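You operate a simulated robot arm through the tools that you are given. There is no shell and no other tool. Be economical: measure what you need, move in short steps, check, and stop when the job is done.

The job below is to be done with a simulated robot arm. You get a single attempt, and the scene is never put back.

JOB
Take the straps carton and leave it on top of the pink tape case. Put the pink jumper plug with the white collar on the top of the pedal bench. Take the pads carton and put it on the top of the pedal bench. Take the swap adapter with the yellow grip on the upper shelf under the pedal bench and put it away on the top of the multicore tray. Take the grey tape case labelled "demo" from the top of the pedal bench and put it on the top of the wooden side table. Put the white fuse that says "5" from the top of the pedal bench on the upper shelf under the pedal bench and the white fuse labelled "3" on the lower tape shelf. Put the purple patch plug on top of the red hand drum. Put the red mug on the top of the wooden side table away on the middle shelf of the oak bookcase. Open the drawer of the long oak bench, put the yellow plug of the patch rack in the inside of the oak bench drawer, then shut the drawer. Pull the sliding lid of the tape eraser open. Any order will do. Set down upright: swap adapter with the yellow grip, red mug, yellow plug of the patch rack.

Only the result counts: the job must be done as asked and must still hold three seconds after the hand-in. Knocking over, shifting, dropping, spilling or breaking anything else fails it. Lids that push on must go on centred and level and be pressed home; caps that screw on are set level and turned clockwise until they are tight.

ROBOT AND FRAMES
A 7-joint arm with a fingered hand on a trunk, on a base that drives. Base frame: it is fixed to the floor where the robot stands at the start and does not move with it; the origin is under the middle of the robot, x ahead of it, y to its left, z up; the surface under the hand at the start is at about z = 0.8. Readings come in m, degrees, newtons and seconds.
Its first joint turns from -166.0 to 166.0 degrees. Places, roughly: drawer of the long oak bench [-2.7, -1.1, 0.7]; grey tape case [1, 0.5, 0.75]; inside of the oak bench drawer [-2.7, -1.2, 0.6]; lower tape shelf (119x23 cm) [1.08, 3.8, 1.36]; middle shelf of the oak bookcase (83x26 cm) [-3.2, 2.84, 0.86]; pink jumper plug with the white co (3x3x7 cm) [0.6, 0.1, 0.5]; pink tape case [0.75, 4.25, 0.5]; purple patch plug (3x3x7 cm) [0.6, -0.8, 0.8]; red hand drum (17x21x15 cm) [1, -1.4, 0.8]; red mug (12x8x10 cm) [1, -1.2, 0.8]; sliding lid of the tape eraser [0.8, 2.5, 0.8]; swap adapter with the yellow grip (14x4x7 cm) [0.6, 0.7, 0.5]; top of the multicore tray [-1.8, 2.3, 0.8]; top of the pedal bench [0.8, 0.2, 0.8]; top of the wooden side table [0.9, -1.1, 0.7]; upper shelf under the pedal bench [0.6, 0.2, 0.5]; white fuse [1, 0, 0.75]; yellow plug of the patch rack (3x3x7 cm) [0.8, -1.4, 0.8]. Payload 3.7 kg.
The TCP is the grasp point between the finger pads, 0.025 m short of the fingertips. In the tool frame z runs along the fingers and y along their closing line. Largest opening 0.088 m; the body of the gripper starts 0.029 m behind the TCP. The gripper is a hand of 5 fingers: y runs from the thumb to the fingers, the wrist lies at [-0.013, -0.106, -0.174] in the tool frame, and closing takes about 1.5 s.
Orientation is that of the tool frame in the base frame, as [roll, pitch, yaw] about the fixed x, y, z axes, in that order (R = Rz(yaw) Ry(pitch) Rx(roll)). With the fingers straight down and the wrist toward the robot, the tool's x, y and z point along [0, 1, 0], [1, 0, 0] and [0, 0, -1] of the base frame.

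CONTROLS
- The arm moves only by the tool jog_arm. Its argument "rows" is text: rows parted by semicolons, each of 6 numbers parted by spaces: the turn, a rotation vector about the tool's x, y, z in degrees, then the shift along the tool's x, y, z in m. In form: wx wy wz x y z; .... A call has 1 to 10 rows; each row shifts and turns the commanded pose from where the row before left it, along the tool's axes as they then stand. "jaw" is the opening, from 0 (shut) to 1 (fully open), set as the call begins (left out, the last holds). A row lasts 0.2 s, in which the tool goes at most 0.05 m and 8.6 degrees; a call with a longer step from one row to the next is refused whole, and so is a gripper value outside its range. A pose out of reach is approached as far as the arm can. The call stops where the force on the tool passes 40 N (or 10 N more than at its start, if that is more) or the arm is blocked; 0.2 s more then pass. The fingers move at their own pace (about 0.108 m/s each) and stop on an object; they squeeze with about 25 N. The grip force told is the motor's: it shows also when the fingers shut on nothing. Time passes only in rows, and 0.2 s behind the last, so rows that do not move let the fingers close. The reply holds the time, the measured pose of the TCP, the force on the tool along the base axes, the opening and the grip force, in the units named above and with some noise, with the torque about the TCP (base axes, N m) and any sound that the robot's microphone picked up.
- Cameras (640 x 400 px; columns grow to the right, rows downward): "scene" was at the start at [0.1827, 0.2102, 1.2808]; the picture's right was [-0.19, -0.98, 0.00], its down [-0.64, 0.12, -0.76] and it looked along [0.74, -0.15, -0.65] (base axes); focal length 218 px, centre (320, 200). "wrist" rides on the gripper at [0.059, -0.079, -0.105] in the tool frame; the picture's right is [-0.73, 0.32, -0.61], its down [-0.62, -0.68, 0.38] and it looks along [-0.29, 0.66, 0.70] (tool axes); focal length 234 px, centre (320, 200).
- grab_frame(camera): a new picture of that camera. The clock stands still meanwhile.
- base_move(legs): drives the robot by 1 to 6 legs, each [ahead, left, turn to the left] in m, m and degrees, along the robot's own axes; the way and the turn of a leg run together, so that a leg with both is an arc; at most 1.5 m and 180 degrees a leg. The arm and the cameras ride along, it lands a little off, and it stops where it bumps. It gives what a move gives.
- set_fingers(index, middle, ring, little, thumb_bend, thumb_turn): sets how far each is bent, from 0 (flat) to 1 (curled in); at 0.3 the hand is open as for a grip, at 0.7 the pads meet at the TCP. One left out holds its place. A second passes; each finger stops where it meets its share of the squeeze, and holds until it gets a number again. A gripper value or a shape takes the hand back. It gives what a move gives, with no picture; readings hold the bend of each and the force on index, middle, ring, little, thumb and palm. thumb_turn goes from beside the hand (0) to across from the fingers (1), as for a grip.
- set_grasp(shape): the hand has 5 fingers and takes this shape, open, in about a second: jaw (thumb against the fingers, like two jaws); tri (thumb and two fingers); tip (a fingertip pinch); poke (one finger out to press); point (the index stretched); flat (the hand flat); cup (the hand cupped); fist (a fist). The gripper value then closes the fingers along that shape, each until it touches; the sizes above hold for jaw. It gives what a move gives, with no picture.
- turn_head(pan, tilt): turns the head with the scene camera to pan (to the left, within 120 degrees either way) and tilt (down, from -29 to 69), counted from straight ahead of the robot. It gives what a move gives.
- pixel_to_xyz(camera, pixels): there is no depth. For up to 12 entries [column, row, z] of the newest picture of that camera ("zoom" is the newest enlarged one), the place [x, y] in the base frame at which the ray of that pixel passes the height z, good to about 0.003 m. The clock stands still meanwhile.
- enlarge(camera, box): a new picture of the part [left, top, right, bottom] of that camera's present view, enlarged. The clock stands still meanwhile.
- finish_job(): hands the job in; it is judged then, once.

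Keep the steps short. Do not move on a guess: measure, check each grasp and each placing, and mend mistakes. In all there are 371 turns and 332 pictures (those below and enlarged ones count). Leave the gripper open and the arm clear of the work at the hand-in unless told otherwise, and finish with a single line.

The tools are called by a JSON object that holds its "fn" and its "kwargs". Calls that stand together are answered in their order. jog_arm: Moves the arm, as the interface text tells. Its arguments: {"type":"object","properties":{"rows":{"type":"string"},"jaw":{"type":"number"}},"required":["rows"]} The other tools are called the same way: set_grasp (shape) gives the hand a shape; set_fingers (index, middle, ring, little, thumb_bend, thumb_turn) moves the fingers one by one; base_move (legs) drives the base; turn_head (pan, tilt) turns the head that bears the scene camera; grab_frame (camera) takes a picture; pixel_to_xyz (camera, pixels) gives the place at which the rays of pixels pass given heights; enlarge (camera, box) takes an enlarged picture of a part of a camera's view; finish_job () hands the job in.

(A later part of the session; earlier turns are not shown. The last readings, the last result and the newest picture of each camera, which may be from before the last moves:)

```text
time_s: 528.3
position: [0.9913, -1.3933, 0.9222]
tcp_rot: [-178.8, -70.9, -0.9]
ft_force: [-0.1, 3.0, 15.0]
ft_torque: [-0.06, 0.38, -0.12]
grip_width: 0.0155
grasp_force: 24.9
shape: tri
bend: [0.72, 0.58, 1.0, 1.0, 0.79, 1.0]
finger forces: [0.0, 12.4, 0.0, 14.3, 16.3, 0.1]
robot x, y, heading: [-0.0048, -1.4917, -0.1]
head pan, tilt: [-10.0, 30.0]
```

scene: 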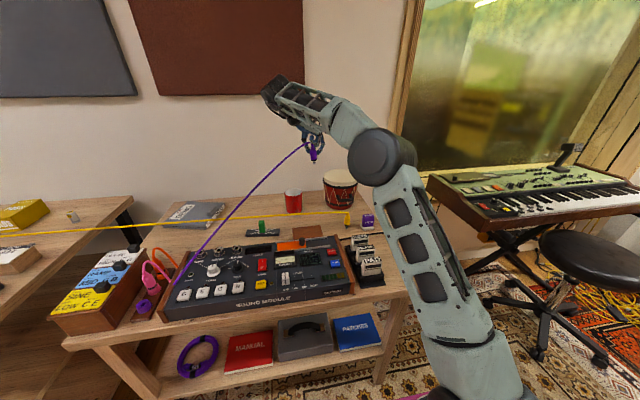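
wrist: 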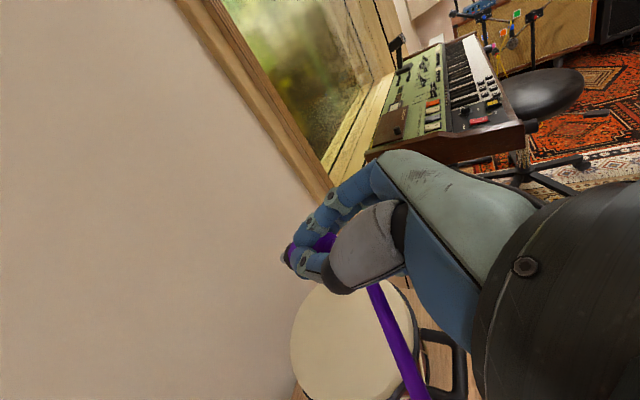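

{"fn": "jog_arm", "kwargs": {"rows": "0 0 0 0.002 0 0;0 0 0 0 0 0;0 0 0 0 0 0", "jaw": 0.45}}

{"fn": "enlarge", "kwargs": {"camera": "wrist", "box": [200, 180, 480, 400]}}

```text
time_s: 529.1
position: [0.9917, -1.3932, 0.9221]
tcp_rot: [-179.3, -70.8, -0.4]
ft_force: [-0.1, 1.5, 10.9]
ft_torque: [-0.12, 0.41, -0.02]
grip_width: 0.0392
grasp_force: 0.1
shape: tri
bend: [0.74, 0.47, 0.99, 0.99, 0.71, 1.0]
finger forces: [0.0, 0.0, 0.0, 11.7, 0.0, 0.1]
robot x, y, heading: [-0.0054, -1.4909, -0.0]
head pan, tilt: [-10.0, 30.0]
```

```text
1.82 times, centred on (340, 290) of wrist
```

zoom: 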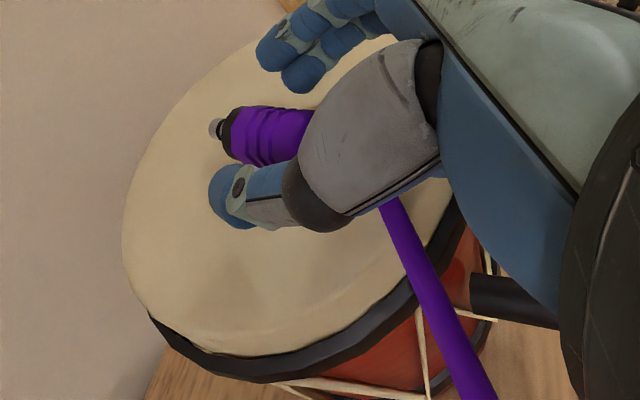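

{"fn": "jog_arm", "kwargs": {"rows": "0 0 0 0.004 0 0;0 0 0 0 0 0;0 0 0 0.003 0 -0.02;0 0 0 0 0 -0.03;0 0 0 0 0 -0.035;0 0 0 0.02 0 -0.035;0 0 0 0.04 0 -0.02;0 0 0 0.04 0 0;0 0 0 0 0 0", "jaw": 1}}

{"fn": "enlarge", "kwargs": {"camera": "wrist", "box": [120, 100, 440, 400]}}

```text
time_s: 531.1
position: [0.8953, -1.3923, 1.069]
tcp_rot: [-178.8, -70.7, -0.9]
ft_force: [-0.6, 0.3, 0.4]
ft_torque: [0.02, -0.01, 0.0]
grip_width: 0.0877
grasp_force: 0.2
shape: tri
bend: [0.3, 0.3, 0.99, 0.99, 0.3, 0.98]
finger forces: [0.0, 0.0, 0.0, 0.0, 0.2, 0.0]
robot x, y, heading: [-0.0066, -1.499, -0.1]
head pan, tilt: [-10.0, 30.0]
```

```text
1.33 times, centred on (280, 250) of wrist
```

zoom: 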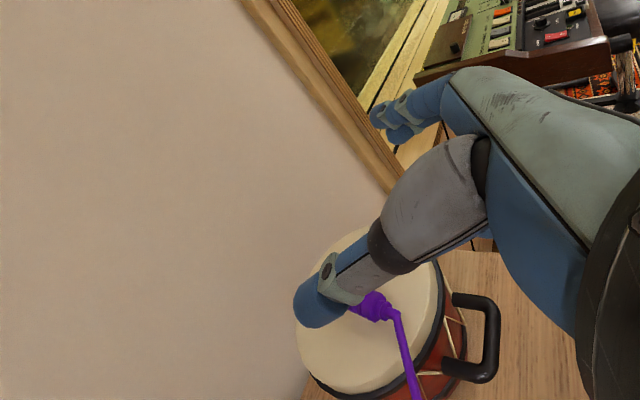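

The purple plug lies on the drum. Next is the yellow plug beside the sound module. I'll set the tool vertical and look from above.

{"fn": "jog_arm", "kwargs": {"rows": "0 -8 0 0 0 0;0 -8 0 0 0 0;0 -8 0 0 0 0;0 -8 0 0 0 0;0 -8 0 0 0 0;0 -8 0 0 0 0;0 -8 0 0 0 0;0 -8 0 0 0 0;0 -7 0 -0.03 0 0;0 0 0 -0.03 0 0", "jaw": 0.65}}

{"fn": "grab_frame", "kwargs": {"camera": "wrist"}}

{"fn": "turn_head", "kwargs": {"pan": -10, "tilt": 40}}

{"fn": "enlarge", "kwargs": {"camera": "scene", "box": [260, 90, 480, 240]}}

```text
time_s: 533.3
position: [0.836, -1.395, 1.0657]
tcp_rot: [-179.8, 0.3, 0.3]
ft_force: [-0.9, -0.6, 0.3]
ft_torque: [0.02, 0.0, 0.01]
grip_width: 0.0574
grasp_force: 0.0
shape: tri
bend: [0.73, 0.39, 0.99, 0.99, 0.61, 1.0]
finger forces: [0.0, 0.1, 0.0, 0.1, 0.0, 0.0]
robot x, y, heading: [-0.0063, -1.4918, -0.2]
head pan, tilt: [-10.0, 30.0]
```

```text
61 pictures are left
```

wrist: 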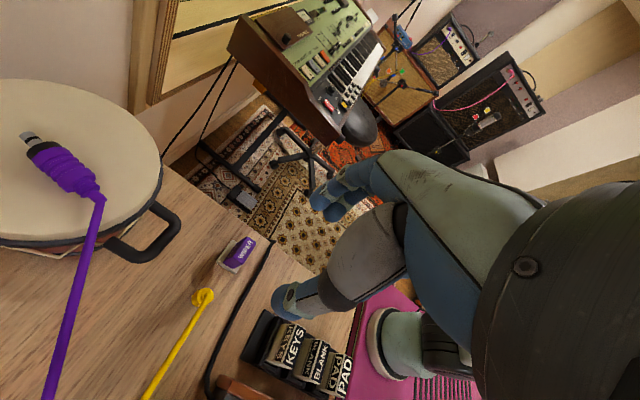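

```text
time_s: 534.0
position: [0.8367, -1.3936, 1.0654]
tcp_rot: [-179.6, 0.2, 0.3]
ft_force: [-0.1, -0.1, 0.3]
ft_torque: [0.0, 0.0, -0.02]
grip_width: 0.0574
grasp_force: 0.0
shape: tri
bend: [0.73, 0.39, 0.99, 0.99, 0.61, 1.0]
finger forces: [0.0, 0.0, 0.0, 0.0, 0.0, 0.0]
robot x, y, heading: [0.0001, -1.4963, -0.1]
head pan, tilt: [-10.0, 40.0]
```

```text
2.67 times, centred on (370, 165) of scene
```

zoom: 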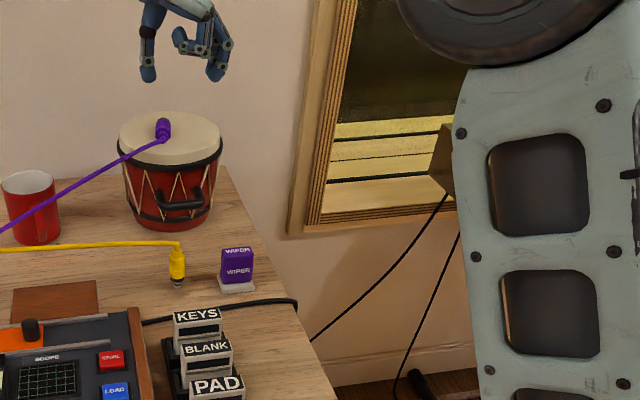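

{"fn": "pixel_to_xyz", "kwargs": {"camera": "wrist", "pixels": [[203, 297, 0.82], [203, 297, 0.8], [237, 255, 0.77], [262, 330, 0.79]]}}

{"fn": "pixel_to_xyz", "kwargs": {"camera": "zoom", "pixels": [[178, 287, 0.75], [178, 245, 0.82], [178, 262, 0.79]]}}

```text
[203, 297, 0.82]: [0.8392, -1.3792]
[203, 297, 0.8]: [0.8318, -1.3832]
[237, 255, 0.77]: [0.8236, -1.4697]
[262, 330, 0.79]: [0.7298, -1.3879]
```

```text
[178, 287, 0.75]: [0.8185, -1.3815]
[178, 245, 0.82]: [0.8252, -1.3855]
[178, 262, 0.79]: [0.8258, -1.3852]
```

{"fn": "jog_arm", "kwargs": {"rows": "0 0 0 -0.008 -0.011 0.04;0 0 0 0 0 0.045;0 0 0 0 0 0.045;0 0 0 0 0 0.04;0 0 0 0 0 0.03;0 0 0 0 0 0"}}

{"fn": "enlarge", "kwargs": {"camera": "wrist", "box": [120, 160, 360, 360]}}

{"fn": "pixel_to_xyz", "kwargs": {"camera": "zoom", "pixels": [[320, 200, 0.82]]}}

```text
time_s: 535.4
position: [0.8273, -1.3839, 0.866]
tcp_rot: [-179.6, 0.1, 0.1]
ft_force: [-0.6, 0.2, 0.3]
ft_torque: [-0.02, 0.02, 0.0]
grip_width: 0.0575
grasp_force: 0.0
shape: tri
bend: [0.73, 0.39, 0.99, 0.99, 0.61, 1.0]
finger forces: [0.1, 0.1, 0.0, 0.0, 0.0, 0.1]
robot x, y, heading: [-0.0062, -1.491, -0.2]
head pan, tilt: [-10.0, 40.0]
```

```text
2.00 times, centred on (240, 260) of wrist
```

zoom: 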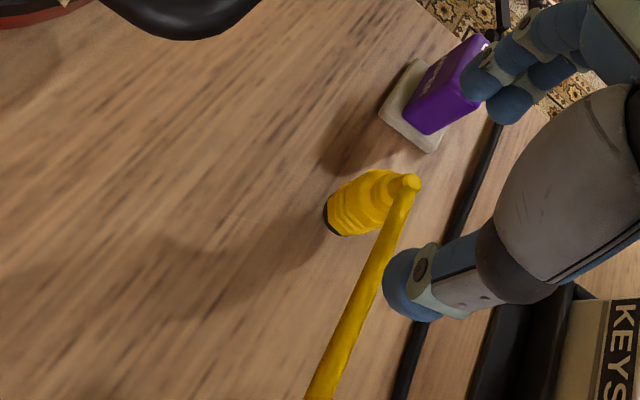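

```text
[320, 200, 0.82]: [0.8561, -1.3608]
```

{"fn": "pixel_to_xyz", "kwargs": {"camera": "zoom", "pixels": [[412, 182, 0.825], [375, 195, 0.8], [340, 215, 0.775], [380, 195, 0.81]]}}

```text
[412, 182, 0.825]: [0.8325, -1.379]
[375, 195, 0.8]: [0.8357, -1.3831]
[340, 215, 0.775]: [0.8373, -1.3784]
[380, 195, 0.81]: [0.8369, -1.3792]
```

{"fn": "jog_arm", "kwargs": {"rows": "0 0 0 0.008 -0.004 0.02;0 0 0 0 0 0.025;0 0 0 0 0 0.02;0 0 0 0 0 0"}}

{"fn": "jog_arm", "kwargs": {"rows": "0 0 0 0 0 0;0 0 0 0 0 0;0 0 0 0 0 0;0 0 0 0 0 0", "jaw": 0}}

{"fn": "jog_arm", "kwargs": {"rows": "0 0 0 0 0 -0.04;0 0 0 0 0 -0.045;0 0 0 0 0 -0.045;0 0 0 0 0 -0.045;0 0 0 0 0 -0.045;0 0 0 0 0 0"}}

{"fn": "grab_frame", "kwargs": {"camera": "wrist"}}

```text
time_s: 536.4
position: [0.8352, -1.3789, 0.7999]
tcp_rot: [-179.6, 0.1, 0.3]
ft_force: [-0.7, 0.5, -0.2]
ft_torque: [0.03, -0.07, -0.01]
grip_width: 0.0577
grasp_force: 0.0
shape: tri
bend: [0.73, 0.39, 0.99, 0.99, 0.61, 1.0]
finger forces: [0.1, 0.1, 0.0, 0.0, 0.0, 0.0]
robot x, y, heading: [-0.0059, -1.4947, 0.1]
head pan, tilt: [-10.0, 40.0]
```

```text
time_s: 537.4
position: [0.8352, -1.3781, 0.7991]
tcp_rot: [-179.7, 0.2, 0.4]
ft_force: [-0.2, 0.1, -0.8]
ft_torque: [0.02, -0.04, -0.01]
grip_width: 0.0138
grasp_force: 24.8
shape: tri
bend: [0.72, 0.59, 1.0, 1.0, 0.76, 1.0]
finger forces: [8.7, 14.5, 0.1, 0.0, 20.7, 0.1]
robot x, y, heading: [-0.0089, -1.4885, -0.0]
head pan, tilt: [-10.0, 40.0]
```

```text
time_s: 538.8
position: [0.835, -1.3788, 1.0227]
tcp_rot: [-179.7, 0.1, 0.2]
ft_force: [0.9, -0.2, -0.7]
ft_torque: [-0.02, 0.05, -0.01]
grip_width: 0.0135
grasp_force: 25.2
shape: tri
bend: [0.72, 0.59, 1.0, 1.0, 0.76, 1.0]
finger forces: [8.8, 14.7, 0.0, 0.0, 20.7, 0.0]
robot x, y, heading: [-0.0031, -1.4901, 0.1]
head pan, tilt: [-10.0, 40.0]
```

```text
58 pictures are left
```

wrist: 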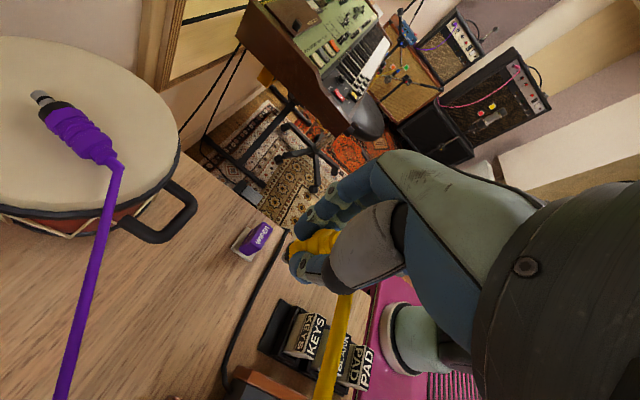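

The yellow plug is held. I'll carry it to the long oak bench, set it briefly on the bench top, open the drawer, and then put it in.

{"fn": "base_move", "kwargs": {"legs": [[0, 0.5, 0], [-0.2, 0.6, 0], [-0.3, 0.3, 0]]}}

{"fn": "base_move", "kwargs": {"legs": [[0, 0, -90]]}}

{"fn": "base_move", "kwargs": {"legs": [[0, -1.2, 0]]}}

{"fn": "turn_head", "kwargs": {"pan": -20, "tilt": 25}}

{"fn": "grab_frame", "kwargs": {"camera": "scene"}}

```text
time_s: 547.1
position: [0.3394, 0.0123, 1.0227]
tcp_rot: [-179.8, 0.2, 0.0]
ft_force: [0.0, 0.0, -0.1]
ft_torque: [0.0, 0.0, 0.03]
grip_width: 0.0133
grasp_force: 24.9
shape: tri
bend: [0.72, 0.59, 1.0, 1.0, 0.76, 1.0]
finger forces: [8.9, 14.7, 0.1, 0.1, 20.7, 0.0]
robot x, y, heading: [-0.5015, -0.0935, -0.4]
head pan, tilt: [-10.0, 40.0]
```

```text
time_s: 551.3
position: [-0.4053, -0.9403, 1.0222]
tcp_rot: [-179.7, 0.3, -90.9]
ft_force: [-0.5, -0.3, -0.3]
ft_torque: [-0.04, -0.01, 0.0]
grip_width: 0.0135
grasp_force: 24.7
shape: tri
bend: [0.72, 0.59, 1.0, 1.0, 0.76, 1.0]
finger forces: [8.2, 14.5, 0.0, 0.1, 20.6, 0.1]
robot x, y, heading: [-0.5028, -0.0955, -91.5]
head pan, tilt: [-10.0, 40.0]
```

```text
time_s: 557.4
position: [-1.5873, -0.9199, 1.0227]
tcp_rot: [-179.7, 0.1, -90.3]
ft_force: [-0.4, -0.2, -0.5]
ft_torque: [0.02, -0.01, 0.04]
grip_width: 0.0136
grasp_force: 24.7
shape: tri
bend: [0.72, 0.59, 1.0, 1.0, 0.76, 1.0]
finger forces: [8.3, 14.5, 0.1, 0.0, 20.7, 0.1]
robot x, y, heading: [-1.6924, -0.0752, -90.7]
head pan, tilt: [-10.0, 40.0]
```

```text
time_s: 558.1
position: [-1.5873, -0.9185, 1.0235]
tcp_rot: [-179.6, 0.2, -90.3]
ft_force: [-0.3, 0.4, 0.1]
ft_torque: [-0.02, 0.02, -0.01]
grip_width: 0.0133
grasp_force: 25.3
shape: tri
bend: [0.72, 0.59, 1.0, 1.0, 0.76, 1.0]
finger forces: [8.3, 14.4, 0.1, 0.0, 20.6, 0.0]
robot x, y, heading: [-1.693, -0.073, -90.6]
head pan, tilt: [-20.0, 25.0]
```

```text
57 pictures are left
```

scene: 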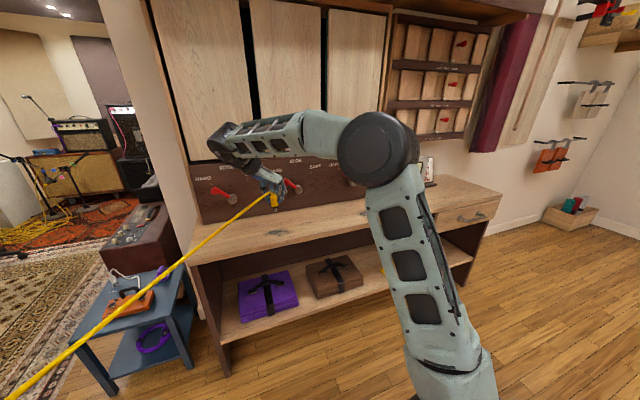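

{"fn": "base_move", "kwargs": {"legs": [[-0.1, -0.75, 0.6]]}}

{"fn": "turn_head", "kwargs": {"pan": -12, "tilt": 35}}

{"fn": "grab_frame", "kwargs": {"camera": "scene"}}

{"fn": "pixel_to_xyz", "kwargs": {"camera": "scene", "pixels": [[320, 215, 0.8], [320, 215, 0.75]]}}

```text
time_s: 562.2
position: [-2.3252, -0.8101, 1.0227]
tcp_rot: [-179.7, 0.2, -90.4]
ft_force: [-0.2, 0.5, -0.2]
ft_torque: [-0.03, 0.0, 0.0]
grip_width: 0.0135
grasp_force: 24.8
shape: tri
bend: [0.72, 0.59, 1.0, 1.0, 0.76, 1.0]
finger forces: [8.4, 14.5, 0.1, 0.0, 20.5, 0.1]
robot x, y, heading: [-2.429, 0.0322, -90.9]
head pan, tilt: [-20.0, 25.0]
```

```text
time_s: 562.9
position: [-2.3237, -0.8097, 1.0228]
tcp_rot: [-179.7, 0.3, -90.4]
ft_force: [-0.5, -0.3, -0.8]
ft_torque: [-0.02, -0.01, -0.02]
grip_width: 0.0136
grasp_force: 24.7
shape: tri
bend: [0.72, 0.59, 1.0, 1.0, 0.76, 1.0]
finger forces: [8.2, 14.5, 0.0, 0.0, 20.6, 0.0]
robot x, y, heading: [-2.4337, 0.0297, -90.9]
head pan, tilt: [-12.0, 35.0]
```

```text
56 pictures are left
```

scene: 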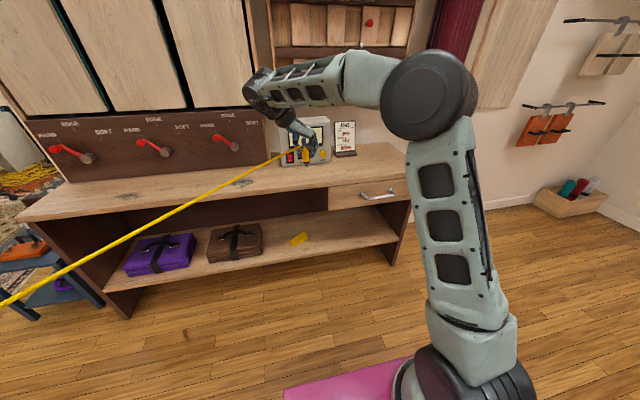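

```text
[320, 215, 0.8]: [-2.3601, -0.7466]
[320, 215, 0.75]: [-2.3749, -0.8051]
```

{"fn": "enlarge", "kwargs": {"camera": "scene", "box": [260, 130, 440, 250]}}

{"fn": "pixel_to_xyz", "kwargs": {"camera": "zoom", "pixels": [[240, 195, 0.75], [530, 170, 0.75], [240, 275, 0.65], [360, 235, 0.68], [470, 220, 0.68], [410, 228, 0.68], [160, 190, 0.75], [190, 105, 0.75]]}}

{"fn": "grab_frame", "kwargs": {"camera": "wrist"}}

```text
3.33 times, centred on (350, 190) of scene
```

zoom: 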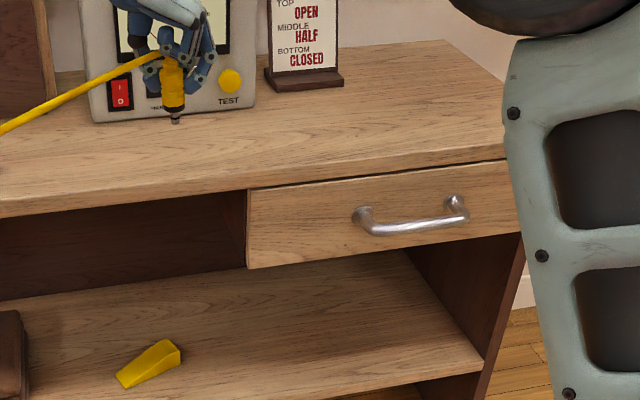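

```text
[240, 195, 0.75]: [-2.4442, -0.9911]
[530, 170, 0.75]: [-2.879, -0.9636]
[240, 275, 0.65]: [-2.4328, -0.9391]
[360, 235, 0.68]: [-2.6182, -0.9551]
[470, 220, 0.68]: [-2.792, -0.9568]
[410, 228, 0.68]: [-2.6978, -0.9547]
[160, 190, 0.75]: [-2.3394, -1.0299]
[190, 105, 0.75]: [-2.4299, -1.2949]
```

```text
54 pictures are left
```

wrist: 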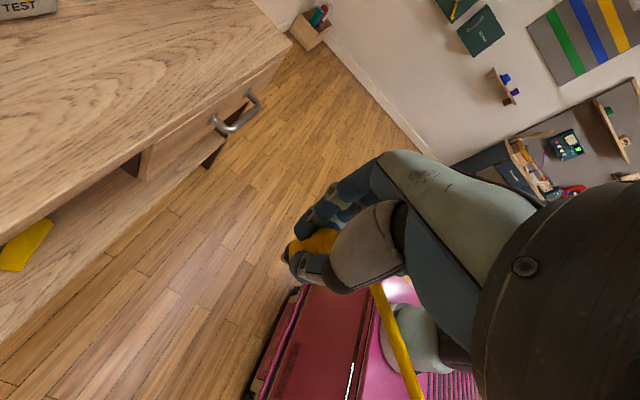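

{"fn": "pixel_to_xyz", "kwargs": {"camera": "wrist", "pixels": [[240, 127, 0.65], [240, 127, 0.7], [240, 127, 0.75], [292, 48, 0.75], [292, 48, 0.8], [0, 238, 0.75], [0, 238, 0.8]]}}

{"fn": "pixel_to_xyz", "kwargs": {"camera": "zoom", "pixels": [[412, 228, 0.65], [412, 228, 0.7], [412, 228, 0.75], [505, 157, 0.75], [505, 157, 0.8]]}}

```text
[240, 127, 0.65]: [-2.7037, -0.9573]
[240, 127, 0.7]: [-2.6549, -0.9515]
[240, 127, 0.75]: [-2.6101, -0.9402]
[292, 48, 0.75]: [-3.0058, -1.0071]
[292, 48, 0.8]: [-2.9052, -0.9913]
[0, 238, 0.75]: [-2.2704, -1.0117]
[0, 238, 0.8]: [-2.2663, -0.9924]
```

```text
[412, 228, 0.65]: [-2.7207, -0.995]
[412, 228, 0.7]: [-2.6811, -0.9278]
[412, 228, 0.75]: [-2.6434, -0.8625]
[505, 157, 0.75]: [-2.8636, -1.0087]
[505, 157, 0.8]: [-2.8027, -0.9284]
```

The bench top is at z≈0.75 with its front at y≈−1.0, and the drawer's bar handle is at (−2.69, −0.953, 0.68). I'll set the plug upright on the bench top at about (−2.32, −1.1).

{"fn": "base_move", "kwargs": {"legs": [[0.28, 0, 0]]}}

{"fn": "jog_arm", "kwargs": {"rows": "0 0 0 0 0 0.045;0 0 0 0 0 0.045;0 0 0 0 0 0.045;0 0 0 0 0 0.045;0 0 0 0 0 0.03;0 0 0 0 0 0"}}

{"fn": "jog_arm", "kwargs": {"rows": "0 0 0 0 0 0.006;0 0 0 0 0 0.003;0 0 0 0 0 0.002;0 0 0 0 0 0"}}

{"fn": "grab_frame", "kwargs": {"camera": "wrist"}}

```text
time_s: 564.9
position: [-2.3252, -1.0934, 1.0245]
tcp_rot: [-179.7, 0.2, -90.3]
ft_force: [1.1, -0.3, -1.0]
ft_torque: [0.0, 0.04, 0.01]
grip_width: 0.0135
grasp_force: 24.6
shape: tri
bend: [0.72, 0.59, 1.0, 1.0, 0.76, 1.0]
finger forces: [8.4, 14.6, 0.1, 0.0, 20.6, 0.1]
robot x, y, heading: [-2.4342, -0.2551, -90.6]
head pan, tilt: [-12.0, 35.0]
```

```text
time_s: 566.2
position: [-2.3249, -1.091, 0.8128]
tcp_rot: [-179.5, 0.3, -90.2]
ft_force: [0.8, 0.7, -0.6]
ft_torque: [-0.01, -0.04, -0.01]
grip_width: 0.0099
grasp_force: 25.2
shape: tri
bend: [0.72, 0.74, 1.0, 1.0, 0.82, 1.0]
finger forces: [0.3, 0.1, 0.0, 0.0, 0.5, 0.0]
robot x, y, heading: [-2.4349, -0.2548, -90.5]
head pan, tilt: [-12.0, 35.0]
```

```text
time_s: 567.2
position: [-2.3252, -1.0912, 0.8039]
tcp_rot: [-179.7, 0.1, -90.4]
ft_force: [-4.4, 0.6, 16.9]
ft_torque: [0.05, 0.12, -0.04]
grip_width: 0.0104
grasp_force: 24.5
shape: tri
bend: [0.72, 0.74, 1.0, 1.0, 0.82, 1.0]
finger forces: [26.1, 0.8, 9.7, 0.0, 0.5, 0.0]
robot x, y, heading: [-2.4312, -0.2515, -90.4]
head pan, tilt: [-12.0, 35.0]
```

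```text
53 pictures are left
```

wrist: 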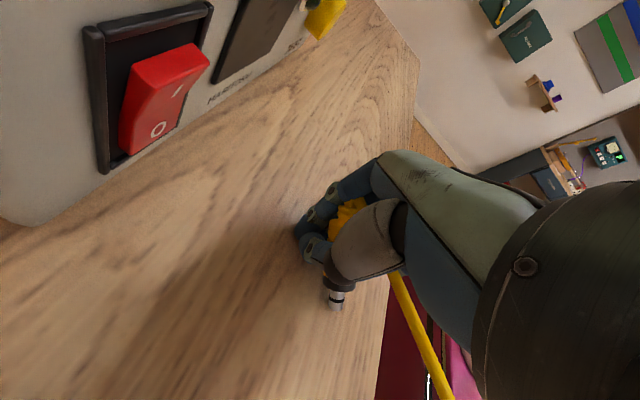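

The plug twisted in the grip. I'll ease up, release it onto the bench top, and look before regripping.

{"fn": "jog_arm", "kwargs": {"rows": "0 0 0 0 0 -0.004;0 0 0 0 0 0;0 0 0 0 0 0;0 0 0 0 0 0", "jaw": 0.7}}

{"fn": "jog_arm", "kwargs": {"rows": "0 0 0 0 0 -0.03;0 0 0 0 0 -0.04;0 0 0 0 0 -0.04;0 0 0 0 0 -0.02;0 0 0 0 0 0"}}

{"fn": "grab_frame", "kwargs": {"camera": "wrist"}}

{"fn": "pixel_to_xyz", "kwargs": {"camera": "wrist", "pixels": [[320, 240, 0.765], [300, 260, 0.765]]}}

```text
time_s: 568.2
position: [-2.3241, -1.0925, 0.8068]
tcp_rot: [-179.7, 0.2, -90.3]
ft_force: [-0.1, -0.1, 0.3]
ft_torque: [-0.05, -0.04, 0.04]
grip_width: 0.0612
grasp_force: 0.0
shape: tri
bend: [0.27, 0.37, 0.99, 0.99, 0.58, 0.99]
finger forces: [0.0, 0.1, 0.0, 0.1, 0.0, 0.0]
robot x, y, heading: [-2.4332, -0.2478, -90.5]
head pan, tilt: [-12.0, 35.0]
```

```text
time_s: 569.5
position: [-2.3252, -1.0922, 0.9348]
tcp_rot: [-179.7, 0.3, -90.3]
ft_force: [0.3, 0.2, -0.2]
ft_torque: [0.03, 0.01, -0.04]
grip_width: 0.0615
grasp_force: 0.1
shape: tri
bend: [0.27, 0.37, 0.99, 0.99, 0.58, 0.99]
finger forces: [0.1, 0.0, 0.1, 0.0, 0.1, 0.0]
robot x, y, heading: [-2.4321, -0.253, -90.5]
head pan, tilt: [-12.0, 35.0]
```

```text
52 pictures are left
```

wrist: 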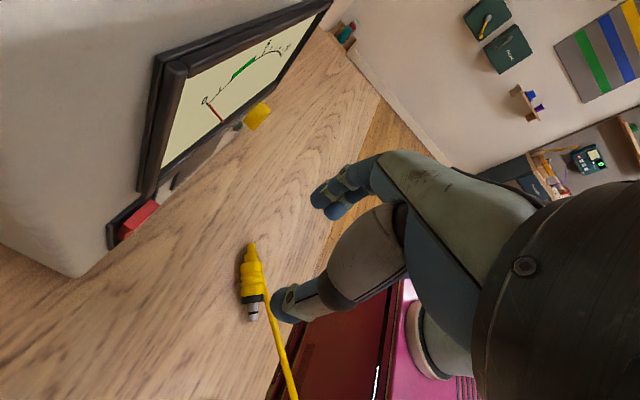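

```text
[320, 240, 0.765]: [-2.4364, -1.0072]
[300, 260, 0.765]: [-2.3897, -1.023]
```

{"fn": "pixel_to_xyz", "kwargs": {"camera": "wrist", "pixels": [[252, 318, 0.758], [250, 285, 0.765], [248, 262, 0.765], [252, 243, 0.765]]}}

```text
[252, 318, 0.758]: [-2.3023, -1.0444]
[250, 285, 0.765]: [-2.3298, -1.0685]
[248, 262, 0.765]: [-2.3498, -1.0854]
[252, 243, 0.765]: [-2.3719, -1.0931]
```

The plug lies with its tip towards me. I'll turn the hand about 55° so that the closing line crosses the plug, pinch it, then pitch the hand up so the tip points down.

{"fn": "jog_arm", "kwargs": {"rows": "0 0 8 0 0 0;0 0 8 0 0 0;0 0 8 0 0 0;0 0 8 0 0 0;0 0 8 0 0 0;0 0 8 0 0 0;0 0 7 0 0 0;0 0 0 0 0 0"}}

{"fn": "grab_frame", "kwargs": {"camera": "wrist"}}

{"fn": "pixel_to_xyz", "kwargs": {"camera": "wrist", "pixels": [[320, 200, 0.765]]}}

```text
time_s: 571.2
position: [-2.3253, -1.0917, 0.9369]
tcp_rot: [180.0, 0.4, -145.2]
ft_force: [-0.6, -0.2, -0.5]
ft_torque: [-0.02, 0.03, -0.01]
grip_width: 0.0613
grasp_force: 0.0
shape: tri
bend: [0.27, 0.37, 0.99, 0.99, 0.58, 0.99]
finger forces: [0.0, 0.0, 0.0, 0.1, 0.1, 0.1]
robot x, y, heading: [-2.4325, -0.2525, -90.5]
head pan, tilt: [-12.0, 35.0]
```

```text
51 pictures are left
```

wrist: 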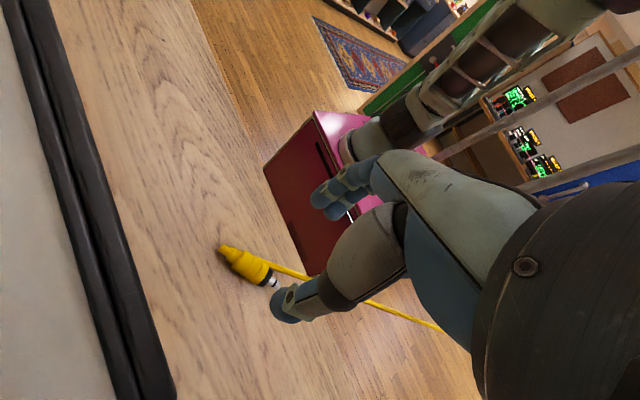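

```text
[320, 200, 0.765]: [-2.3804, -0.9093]
```

{"fn": "pixel_to_xyz", "kwargs": {"camera": "wrist", "pixels": [[274, 284, 0.76], [258, 270, 0.765], [240, 260, 0.765], [222, 249, 0.765]]}}

```text
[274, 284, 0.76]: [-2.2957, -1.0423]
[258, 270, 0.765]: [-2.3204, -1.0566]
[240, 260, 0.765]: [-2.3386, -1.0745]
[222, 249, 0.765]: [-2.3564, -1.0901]
```

{"fn": "jog_arm", "kwargs": {"rows": "0 0 0 -0.0025 0.022 0.03;0 0 0 0 0 0.045;0 0 0 0 0 0.045;0 0 0 0 0 0.025;0 0 0 0 0 0.011;0 0 0 0 0 0"}}

{"fn": "jog_arm", "kwargs": {"rows": "0 0 0 0 0 0;0 0 0 0 0 0;0 0 0 0 0 0;0 0 0 0 0 0", "jaw": 0}}

{"fn": "jog_arm", "kwargs": {"rows": "0 0 0 0 0 -0.03;0 0 0 0 0 -0.04;0 0 0 0 0 -0.03;0 0 0 0 0 0"}}

{"fn": "grab_frame", "kwargs": {"camera": "wrist"}}

```text
time_s: 572.3
position: [-2.3329, -1.0693, 0.8053]
tcp_rot: [-179.8, 0.4, -145.3]
ft_force: [-6.9, 26.8, 21.3]
ft_torque: [-1.8, -0.29, -0.88]
grip_width: 0.0599
grasp_force: 0.0
shape: tri
bend: [0.73, 0.36, 0.99, 0.99, 0.58, 1.0]
finger forces: [15.7, 8.9, 0.0, 0.0, 4.2, 0.0]
robot x, y, heading: [-2.4311, -0.2497, -90.7]
head pan, tilt: [-12.0, 35.0]
stopped in row 5: the force on the tool passed its limit at 104 N (the readings are from after the stop); the commanded pose is now the measured one
```

```text
time_s: 572.8
position: [-2.3315, -1.0707, 0.8047]
tcp_rot: [-179.9, 0.2, -145.2]
ft_force: [-5.5, 20.1, 13.9]
ft_torque: [-0.95, 0.06, -0.43]
grip_width: 0.0228
grasp_force: 25.1
shape: tri
bend: [0.75, 0.58, 1.0, 1.0, 0.8, 1.0]
finger forces: [26.7, 9.4, 0.0, 0.0, 18.4, 0.0]
robot x, y, heading: [-2.4342, -0.2479, -90.6]
head pan, tilt: [-12.0, 35.0]
stopped in row 2: the force on the tool passed its limit at 46 N (the readings are from after the stop); the commanded pose is now the measured one
```

```text
time_s: 573.8
position: [-2.333, -1.0734, 0.9043]
tcp_rot: [-179.8, 0.3, -145.2]
ft_force: [-0.1, -1.0, -1.5]
ft_torque: [-0.01, 0.0, -0.01]
grip_width: 0.0212
grasp_force: 24.8
shape: tri
bend: [0.74, 0.59, 1.0, 1.0, 0.79, 1.0]
finger forces: [9.5, 8.6, 0.0, 0.0, 18.7, 0.0]
robot x, y, heading: [-2.4361, -0.251, -90.3]
head pan, tilt: [-12.0, 35.0]
```

```text
50 pictures are left
```

wrist: 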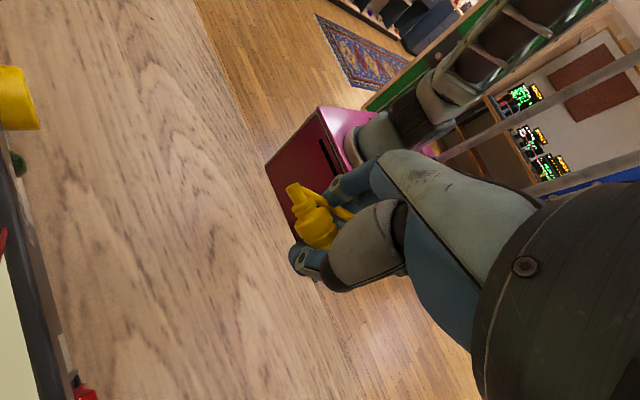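

Held with the tail up the hand and the tip towards the wrist. I'll pitch the hand forward to bring the plug upright.

{"fn": "jog_arm", "kwargs": {"rows": "0 8 0 0 0 0;0 8 0 0 0 0;0 8 0 0 0 0;0 8 0 0 0 0;0 8 0 0 0 0;0 8 0 0 0 0;0 8 0 0 0 0;0 8 0 0 0 0;0 8 0 0 0 0;0 6 0 0 0 0"}}

{"fn": "grab_frame", "kwargs": {"camera": "wrist"}}

{"fn": "enlarge", "kwargs": {"camera": "scene", "box": [200, 60, 440, 210]}}

```text
time_s: 576.0
position: [-2.3333, -1.0708, 0.9038]
tcp_rot: [-179.0, -78.0, -146.2]
ft_force: [0.1, -0.5, -0.4]
ft_torque: [-0.01, 0.0, -0.01]
grip_width: 0.0208
grasp_force: 24.9
shape: tri
bend: [0.74, 0.59, 1.0, 1.0, 0.8, 1.0]
finger forces: [9.1, 8.3, 0.0, 0.0, 18.2, 0.0]
robot x, y, heading: [-2.4354, -0.2487, -90.7]
head pan, tilt: [-12.0, 35.0]
```

```text
49 pictures are left
```

wrist: 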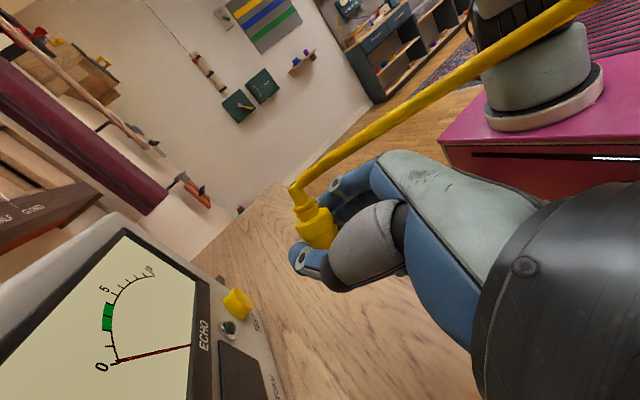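

```text
2.67 times, centred on (320, 135) of scene
```

zoom: 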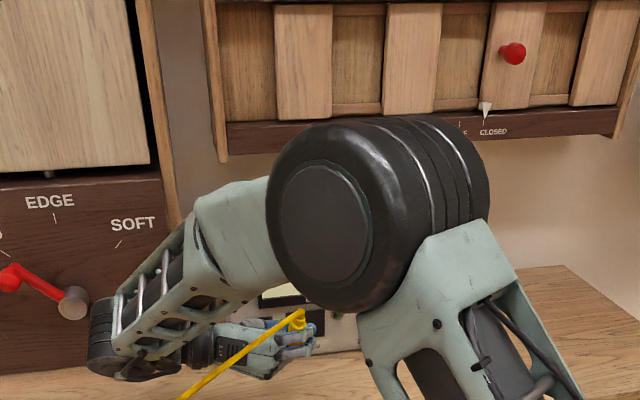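

The plug is upright in the hand, but the curled fingers would hit the table first. I'll lay it down again and take it from the other side, so those fingers point up.

{"fn": "jog_arm", "kwargs": {"rows": "0 -8 0 0 0 0;0 -8 0 0 0 0;0 -8 0 0 0 0;0 -8 0 0 0 0;0 -8 0 0 0 0;0 -8 0 0 0 0;0 -8 0 0 0 0;0 -8 0 0 0 0;0 -8 0 0 0 0;0 -6 0 0 0 0"}}

{"fn": "jog_arm", "kwargs": {"rows": "0 0 8 0 0 0;0 0 8 0 0 0;0 0 8 0 0 0;0 0 8 0 0 0;0 0 3 0 0 0;0 0 0 0 0 0.04;0 0 0 0 0 0.04;0 0 0 0 0 0.03;0 0 0 0 0 0.008;0 0 0 0 0 0"}}

```text
time_s: 578.2
position: [-2.3321, -1.0716, 0.9029]
tcp_rot: [-179.7, 0.4, -145.1]
ft_force: [-0.4, -0.7, 0.0]
ft_torque: [0.03, -0.03, 0.0]
grip_width: 0.0207
grasp_force: 25.3
shape: tri
bend: [0.74, 0.59, 1.0, 1.0, 0.8, 1.0]
finger forces: [8.8, 8.2, 0.1, 0.0, 18.0, 0.1]
robot x, y, heading: [-2.4359, -0.251, -90.7]
head pan, tilt: [-12.0, 35.0]
```

```text
time_s: 580.6
position: [-2.3307, -1.0548, 0.806]
tcp_rot: [-178.1, 0.8, -179.0]
ft_force: [0.6, 0.0, -0.3]
ft_torque: [-0.02, 0.0, -0.02]
grip_width: 0.0157
grasp_force: 25.4
shape: tri
bend: [0.75, 0.75, 1.0, 1.0, 0.85, 1.0]
finger forces: [0.0, 0.0, 0.1, 0.1, 0.1, 0.0]
robot x, y, heading: [-2.4356, -0.2453, -91.0]
head pan, tilt: [-12.0, 35.0]
stopped in row 10: the arm was blocked; the commanded pose is now the measured one
```

The bench top is actually at z≈0.78, which explains the twisting. I'll open, raise, and turn the hand round to yaw 0.

{"fn": "jog_arm", "kwargs": {"rows": "0 0 0 0 0 -0.003;0 0 0 0 0 0;0 0 0 0 0 0;0 0 0 0 0 -0.03;0 0 0 0 0 -0.04;0 0 0 0 0 -0.04;0 0 -8.5 0 0 0;0 0 -8.5 0 0 0;0 0 -8.5 0 0 0;0 0 -8.5 0 0 0", "jaw": 0.7}}

{"fn": "jog_arm", "kwargs": {"rows": "0 0 -8.5 0 0 0;0 0 -8.5 0 0 0;0 0 -8.5 0 0 0;0 0 -8.5 0 0 0;0 0 -8.5 0 0 0;0 0 -8.5 0 0 0;0 0 -8.5 0 0 0;0 0 -8.5 0 0 0;0 0 -8.5 0 0 0;0 0 -8.5 0 0 0"}}

{"fn": "jog_arm", "kwargs": {"rows": "0 0 -8.5 0 0 0;0 0 -8.5 0 0 0;0 0 -8.5 0 0 0;0 0 -8.5 0 0 0;0 0 -8.5 0 0 0;0 0 -8.5 0 0 0;0 0 -8.5 0 0 0;0 0 0 0 0 0"}}

{"fn": "grab_frame", "kwargs": {"camera": "wrist"}}

```text
time_s: 582.8
position: [-2.3304, -1.0612, 0.9096]
tcp_rot: [-178.8, -0.1, -145.1]
ft_force: [0.3, -0.4, 0.0]
ft_torque: [0.0, 0.01, -0.01]
grip_width: 0.0617
grasp_force: 0.1
shape: tri
bend: [0.27, 0.37, 0.99, 0.99, 0.58, 0.99]
finger forces: [0.0, 0.1, 0.0, 0.0, 0.1, 0.0]
robot x, y, heading: [-2.4325, -0.2461, -91.0]
head pan, tilt: [-12.0, 35.0]
```

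```text
time_s: 585.0
position: [-2.3296, -1.0609, 0.9104]
tcp_rot: [179.9, -1.4, -60.1]
ft_force: [0.3, -0.4, -0.4]
ft_torque: [0.01, -0.01, 0.0]
grip_width: 0.0616
grasp_force: 0.0
shape: tri
bend: [0.27, 0.37, 0.99, 0.99, 0.58, 0.99]
finger forces: [0.0, 0.0, 0.1, 0.0, 0.0, 0.1]
robot x, y, heading: [-2.4312, -0.2436, -90.9]
head pan, tilt: [-12.0, 35.0]
```

```text
time_s: 586.8
position: [-2.3293, -1.0616, 0.9098]
tcp_rot: [178.9, -0.7, -0.7]
ft_force: [0.3, 0.7, 0.0]
ft_torque: [0.03, 0.0, -0.03]
grip_width: 0.0616
grasp_force: 0.1
shape: tri
bend: [0.27, 0.37, 0.99, 0.99, 0.58, 0.99]
finger forces: [0.0, 0.0, 0.0, 0.1, 0.0, 0.0]
robot x, y, heading: [-2.4357, -0.2455, -90.8]
head pan, tilt: [-12.0, 35.0]
```

```text
47 pictures are left
```

wrist: 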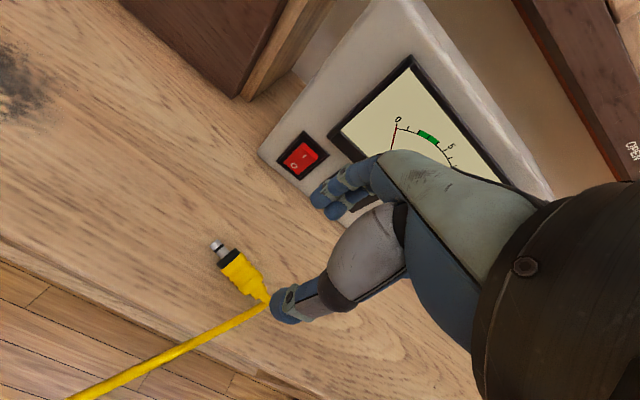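

{"fn": "pixel_to_xyz", "kwargs": {"camera": "wrist", "pixels": [[216, 244, 0.788], [232, 262, 0.794], [247, 278, 0.794], [262, 296, 0.794], [180, 340, 0.78]]}}

```text
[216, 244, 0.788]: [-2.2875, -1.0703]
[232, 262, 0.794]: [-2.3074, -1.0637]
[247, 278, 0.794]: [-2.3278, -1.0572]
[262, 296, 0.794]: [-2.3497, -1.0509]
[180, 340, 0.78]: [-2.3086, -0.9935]
```

{"fn": "jog_arm", "kwargs": {"rows": "0 0 8 0 0 0;0 0 8 0.01 -0.004 0;0 0 0 0 0 0.04;0 0 0 0 0 0.04;0 0 0 0 0 0.02;0 0 0 0 0 0"}}

{"fn": "jog_arm", "kwargs": {"rows": "0 0 0 0 0 0;0 0 0 0 0 0;0 0 0 0 0 0;0 0 0 0 0 0", "jaw": 0}}

{"fn": "jog_arm", "kwargs": {"rows": "0 0 0 0 0 -0.04;0 0 0 0 0 -0.04;0 -8 0 0 0 0;0 -8 0 0 0 0;0 -8 0 0 0 0;0 -8 0 0 0 0;0 -8 0 0 0 0;0 -8 0 0 0 0;0 -8 0 0 0 0;0 -8 0 0 0 0"}}

{"fn": "jog_arm", "kwargs": {"rows": "0 -8 0 0 0 0;0 -8 0 0 0 0;0 -8 0 0 0 0;0 0 0 0 0 0"}}

{"fn": "grab_frame", "kwargs": {"camera": "wrist"}}

```text
time_s: 588.2
position: [-2.3173, -1.0613, 0.8087]
tcp_rot: [179.2, -1.0, -16.8]
ft_force: [0.0, 0.2, 0.5]
ft_torque: [0.0, -0.03, 0.02]
grip_width: 0.0618
grasp_force: 0.1
shape: tri
bend: [0.27, 0.37, 0.99, 0.99, 0.58, 0.99]
finger forces: [0.1, 0.0, 0.0, 0.1, 0.1, 0.0]
robot x, y, heading: [-2.4368, -0.2441, -90.9]
head pan, tilt: [-12.0, 35.0]
```

```text
time_s: 589.2
position: [-2.3181, -1.0597, 0.8093]
tcp_rot: [179.1, -1.0, -16.8]
ft_force: [0.2, 0.7, -0.3]
ft_torque: [0.03, 0.02, -0.01]
grip_width: 0.0166
grasp_force: 24.7
shape: tri
bend: [0.73, 0.59, 1.0, 1.0, 0.74, 1.0]
finger forces: [11.4, 11.1, 0.0, 0.0, 22.5, 0.1]
robot x, y, heading: [-2.4327, -0.245, -90.7]
head pan, tilt: [-12.0, 35.0]
```

```text
time_s: 591.4
position: [-2.3188, -1.0577, 0.8898]
tcp_rot: [178.2, 63.1, -18.3]
ft_force: [0.7, 0.6, -0.3]
ft_torque: [0.02, 0.01, -0.01]
grip_width: 0.0166
grasp_force: 24.6
shape: tri
bend: [0.73, 0.59, 1.0, 1.0, 0.75, 1.0]
finger forces: [11.3, 11.2, 0.0, 0.0, 22.5, 0.1]
robot x, y, heading: [-2.4373, -0.244, -90.6]
head pan, tilt: [-12.0, 35.0]
```

```text
time_s: 592.4
position: [-2.3181, -1.0595, 0.8915]
tcp_rot: [164.9, 87.1, -31.8]
ft_force: [-0.2, 0.4, -1.2]
ft_torque: [-0.02, 0.0, 0.0]
grip_width: 0.0164
grasp_force: 25.1
shape: tri
bend: [0.73, 0.59, 1.0, 1.0, 0.75, 1.0]
finger forces: [11.4, 11.1, 0.0, 0.1, 22.5, 0.0]
robot x, y, heading: [-2.4374, -0.2446, -90.8]
head pan, tilt: [-12.0, 35.0]
```

```text
46 pictures are left
```

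wrist: 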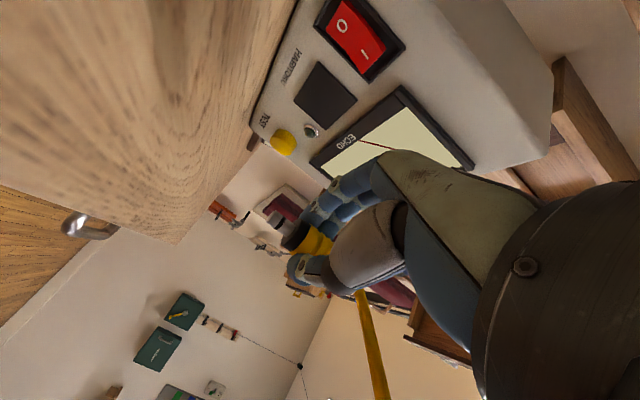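

{"fn": "base_move", "kwargs": {"legs": [[-0.032, 0, 0]]}}

{"fn": "jog_arm", "kwargs": {"rows": "0 0 0 0.03 0 0.001;0 0 0 0.03 0 0.001;0 0 0 0.01 0 0;0 0 0 0 0 0"}}

{"fn": "grab_frame", "kwargs": {"camera": "wrist"}}

```text
time_s: 593.3
position: [-2.318, -1.0259, 0.8908]
tcp_rot: [165.9, 86.8, -30.9]
ft_force: [0.8, 1.1, 0.1]
ft_torque: [-0.02, -0.04, -0.03]
grip_width: 0.0167
grasp_force: 24.7
shape: tri
bend: [0.73, 0.59, 1.0, 1.0, 0.75, 1.0]
finger forces: [11.4, 11.2, 0.1, 0.1, 22.5, 0.0]
robot x, y, heading: [-2.4359, -0.2105, -90.7]
head pan, tilt: [-12.0, 35.0]
```

```text
time_s: 594.3
position: [-2.316, -1.028, 0.8198]
tcp_rot: [164.5, 87.0, -32.1]
ft_force: [-0.5, 0.6, -0.4]
ft_torque: [0.01, -0.01, -0.04]
grip_width: 0.0165
grasp_force: 24.7
shape: tri
bend: [0.73, 0.59, 1.0, 1.0, 0.75, 1.0]
finger forces: [11.4, 11.1, 0.0, 0.1, 22.5, 0.0]
robot x, y, heading: [-2.4348, -0.212, -90.7]
head pan, tilt: [-12.0, 35.0]
```

```text
45 pictures are left
```

wrist: 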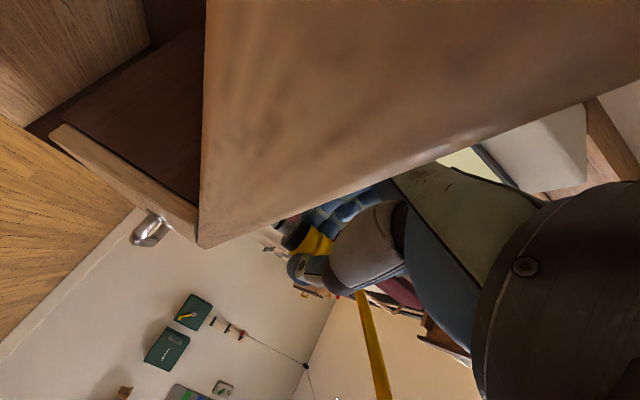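

{"fn": "jog_arm", "kwargs": {"rows": "0 0 0 0.004 0 0;0 0 0 0.003 0 0;0 0 0 0 0 0"}}

{"fn": "jog_arm", "kwargs": {"rows": "0 0 0 0.002 0 0;0 0 0 0.002 0 0;0 0 0 0 0 0"}}

```text
time_s: 595.1
position: [-2.3153, -1.0281, 0.8129]
tcp_rot: [164.6, 86.9, -32.1]
ft_force: [-0.6, 0.1, 0.8]
ft_torque: [0.01, 0.03, -0.03]
grip_width: 0.0166
grasp_force: 24.9
shape: tri
bend: [0.73, 0.59, 1.0, 1.0, 0.75, 1.0]
finger forces: [11.4, 11.2, 0.1, 0.0, 22.5, 0.0]
robot x, y, heading: [-2.4352, -0.209, -90.7]
head pan, tilt: [-12.0, 35.0]
```

```text
time_s: 595.9
position: [-2.3159, -1.028, 0.811]
tcp_rot: [161.8, 86.9, -34.9]
ft_force: [-0.1, -3.1, 17.4]
ft_torque: [-0.04, 0.35, 0.04]
grip_width: 0.0165
grasp_force: 24.9
shape: tri
bend: [0.73, 0.59, 1.0, 1.0, 0.75, 1.0]
finger forces: [11.9, 13.6, 0.0, 0.0, 23.0, 0.1]
robot x, y, heading: [-2.4345, -0.2125, -90.9]
head pan, tilt: [-12.0, 35.0]
```

{"fn": "jog_arm", "kwargs": {"rows": "0 0 0 -0.0025 0 0;0 0 0 0 0 0;0 0 0 0 0 0"}}

{"fn": "jog_arm", "kwargs": {"rows": "0 0 0 0 0 0;0 0 0 0 0 0;0 0 0 0 0 0;0 0 0 0 0 -0.02;0 0 0 0 0 -0.03;0 0 0 0 0 -0.04;0 0 0 -0.03 0 -0.03;0 0 0 -0.045 0 0;0 0 0 -0.045 0 0;0 0 0 -0.03 0 0", "jaw": 0.75}}

{"fn": "enlarge", "kwargs": {"camera": "scene", "box": [200, 100, 440, 250]}}

```text
time_s: 596.7
position: [-2.3154, -1.0273, 0.812]
tcp_rot: [165.6, 86.9, -31.1]
ft_force: [0.0, -0.8, 6.9]
ft_torque: [-0.05, 0.15, 0.04]
grip_width: 0.0165
grasp_force: 24.9
shape: tri
bend: [0.73, 0.59, 1.0, 1.0, 0.75, 1.0]
finger forces: [11.5, 12.8, 0.0, 0.1, 23.4, 0.0]
robot x, y, heading: [-2.4355, -0.2167, -90.7]
head pan, tilt: [-12.0, 35.0]
```

```text
time_s: 598.0
position: [-2.2443, -1.0408, 0.815]
tcp_rot: [174.5, 87.5, -22.1]
ft_force: [7.1, 21.8, 10.3]
ft_torque: [1.2, -1.67, 2.5]
grip_width: 0.066
grasp_force: 0.0
shape: tri
bend: [0.27, 0.35, 0.99, 0.99, 0.54, 0.99]
finger forces: [0.1, 0.1, 0.0, 0.1, 0.0, 0.0]
robot x, y, heading: [-2.4342, -0.2099, -90.8]
head pan, tilt: [-12.0, 35.0]
stopped in row 6: the force on the tool passed its limit at 301 N (the readings are from after the stop); the commanded pose is now the measured one
```

```text
2.67 times, centred on (320, 175) of scene
```

zoom: 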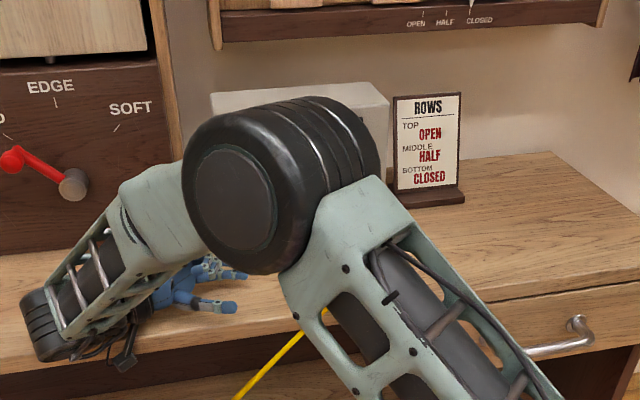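

{"fn": "jog_arm", "kwargs": {"rows": "0 0 0 -0.02 0 0;0 0 0 -0.04 0 0;0 0 0 -0.045 0 0;0 0 0 -0.045 0 0;0 0 0 -0.045 0 0;0 0 0 0 0 0"}}

{"fn": "base_move", "kwargs": {"legs": [[0, 0.25, 0]]}}

{"fn": "enlarge", "kwargs": {"camera": "scene", "box": [200, 100, 440, 250]}}

```text
time_s: 599.4
position: [-2.2549, -1.0407, 1.0095]
tcp_rot: [171.5, 87.6, -25.2]
ft_force: [0.6, 1.2, -0.1]
ft_torque: [0.01, -0.01, 0.03]
grip_width: 0.066
grasp_force: 0.0
shape: tri
bend: [0.27, 0.35, 0.99, 0.99, 0.54, 0.99]
finger forces: [0.1, 0.0, 0.1, 0.0, 0.1, 0.1]
robot x, y, heading: [-2.4346, -0.2107, -90.8]
head pan, tilt: [-12.0, 35.0]
```

```text
time_s: 601.3
position: [-2.0045, -1.0455, 1.0092]
tcp_rot: [173.1, 87.6, -23.8]
ft_force: [0.6, 0.4, -0.4]
ft_torque: [-0.01, 0.0, 0.01]
grip_width: 0.066
grasp_force: 0.1
shape: tri
bend: [0.27, 0.35, 0.99, 0.99, 0.54, 0.99]
finger forces: [0.0, 0.0, 0.0, 0.0, 0.1, 0.1]
robot x, y, heading: [-2.1839, -0.2157, -90.9]
head pan, tilt: [-12.0, 35.0]
```

```text
2.67 times, centred on (320, 175) of scene
```

zoom: 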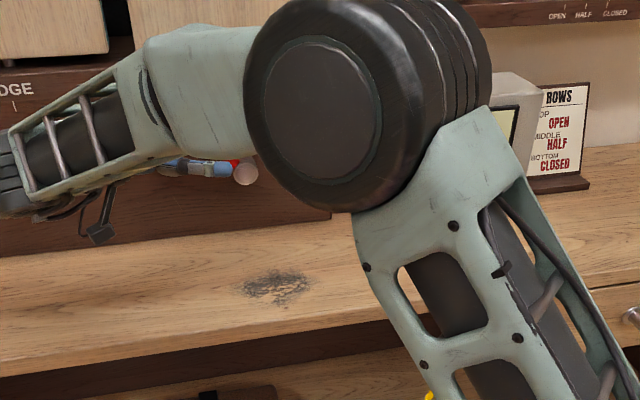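

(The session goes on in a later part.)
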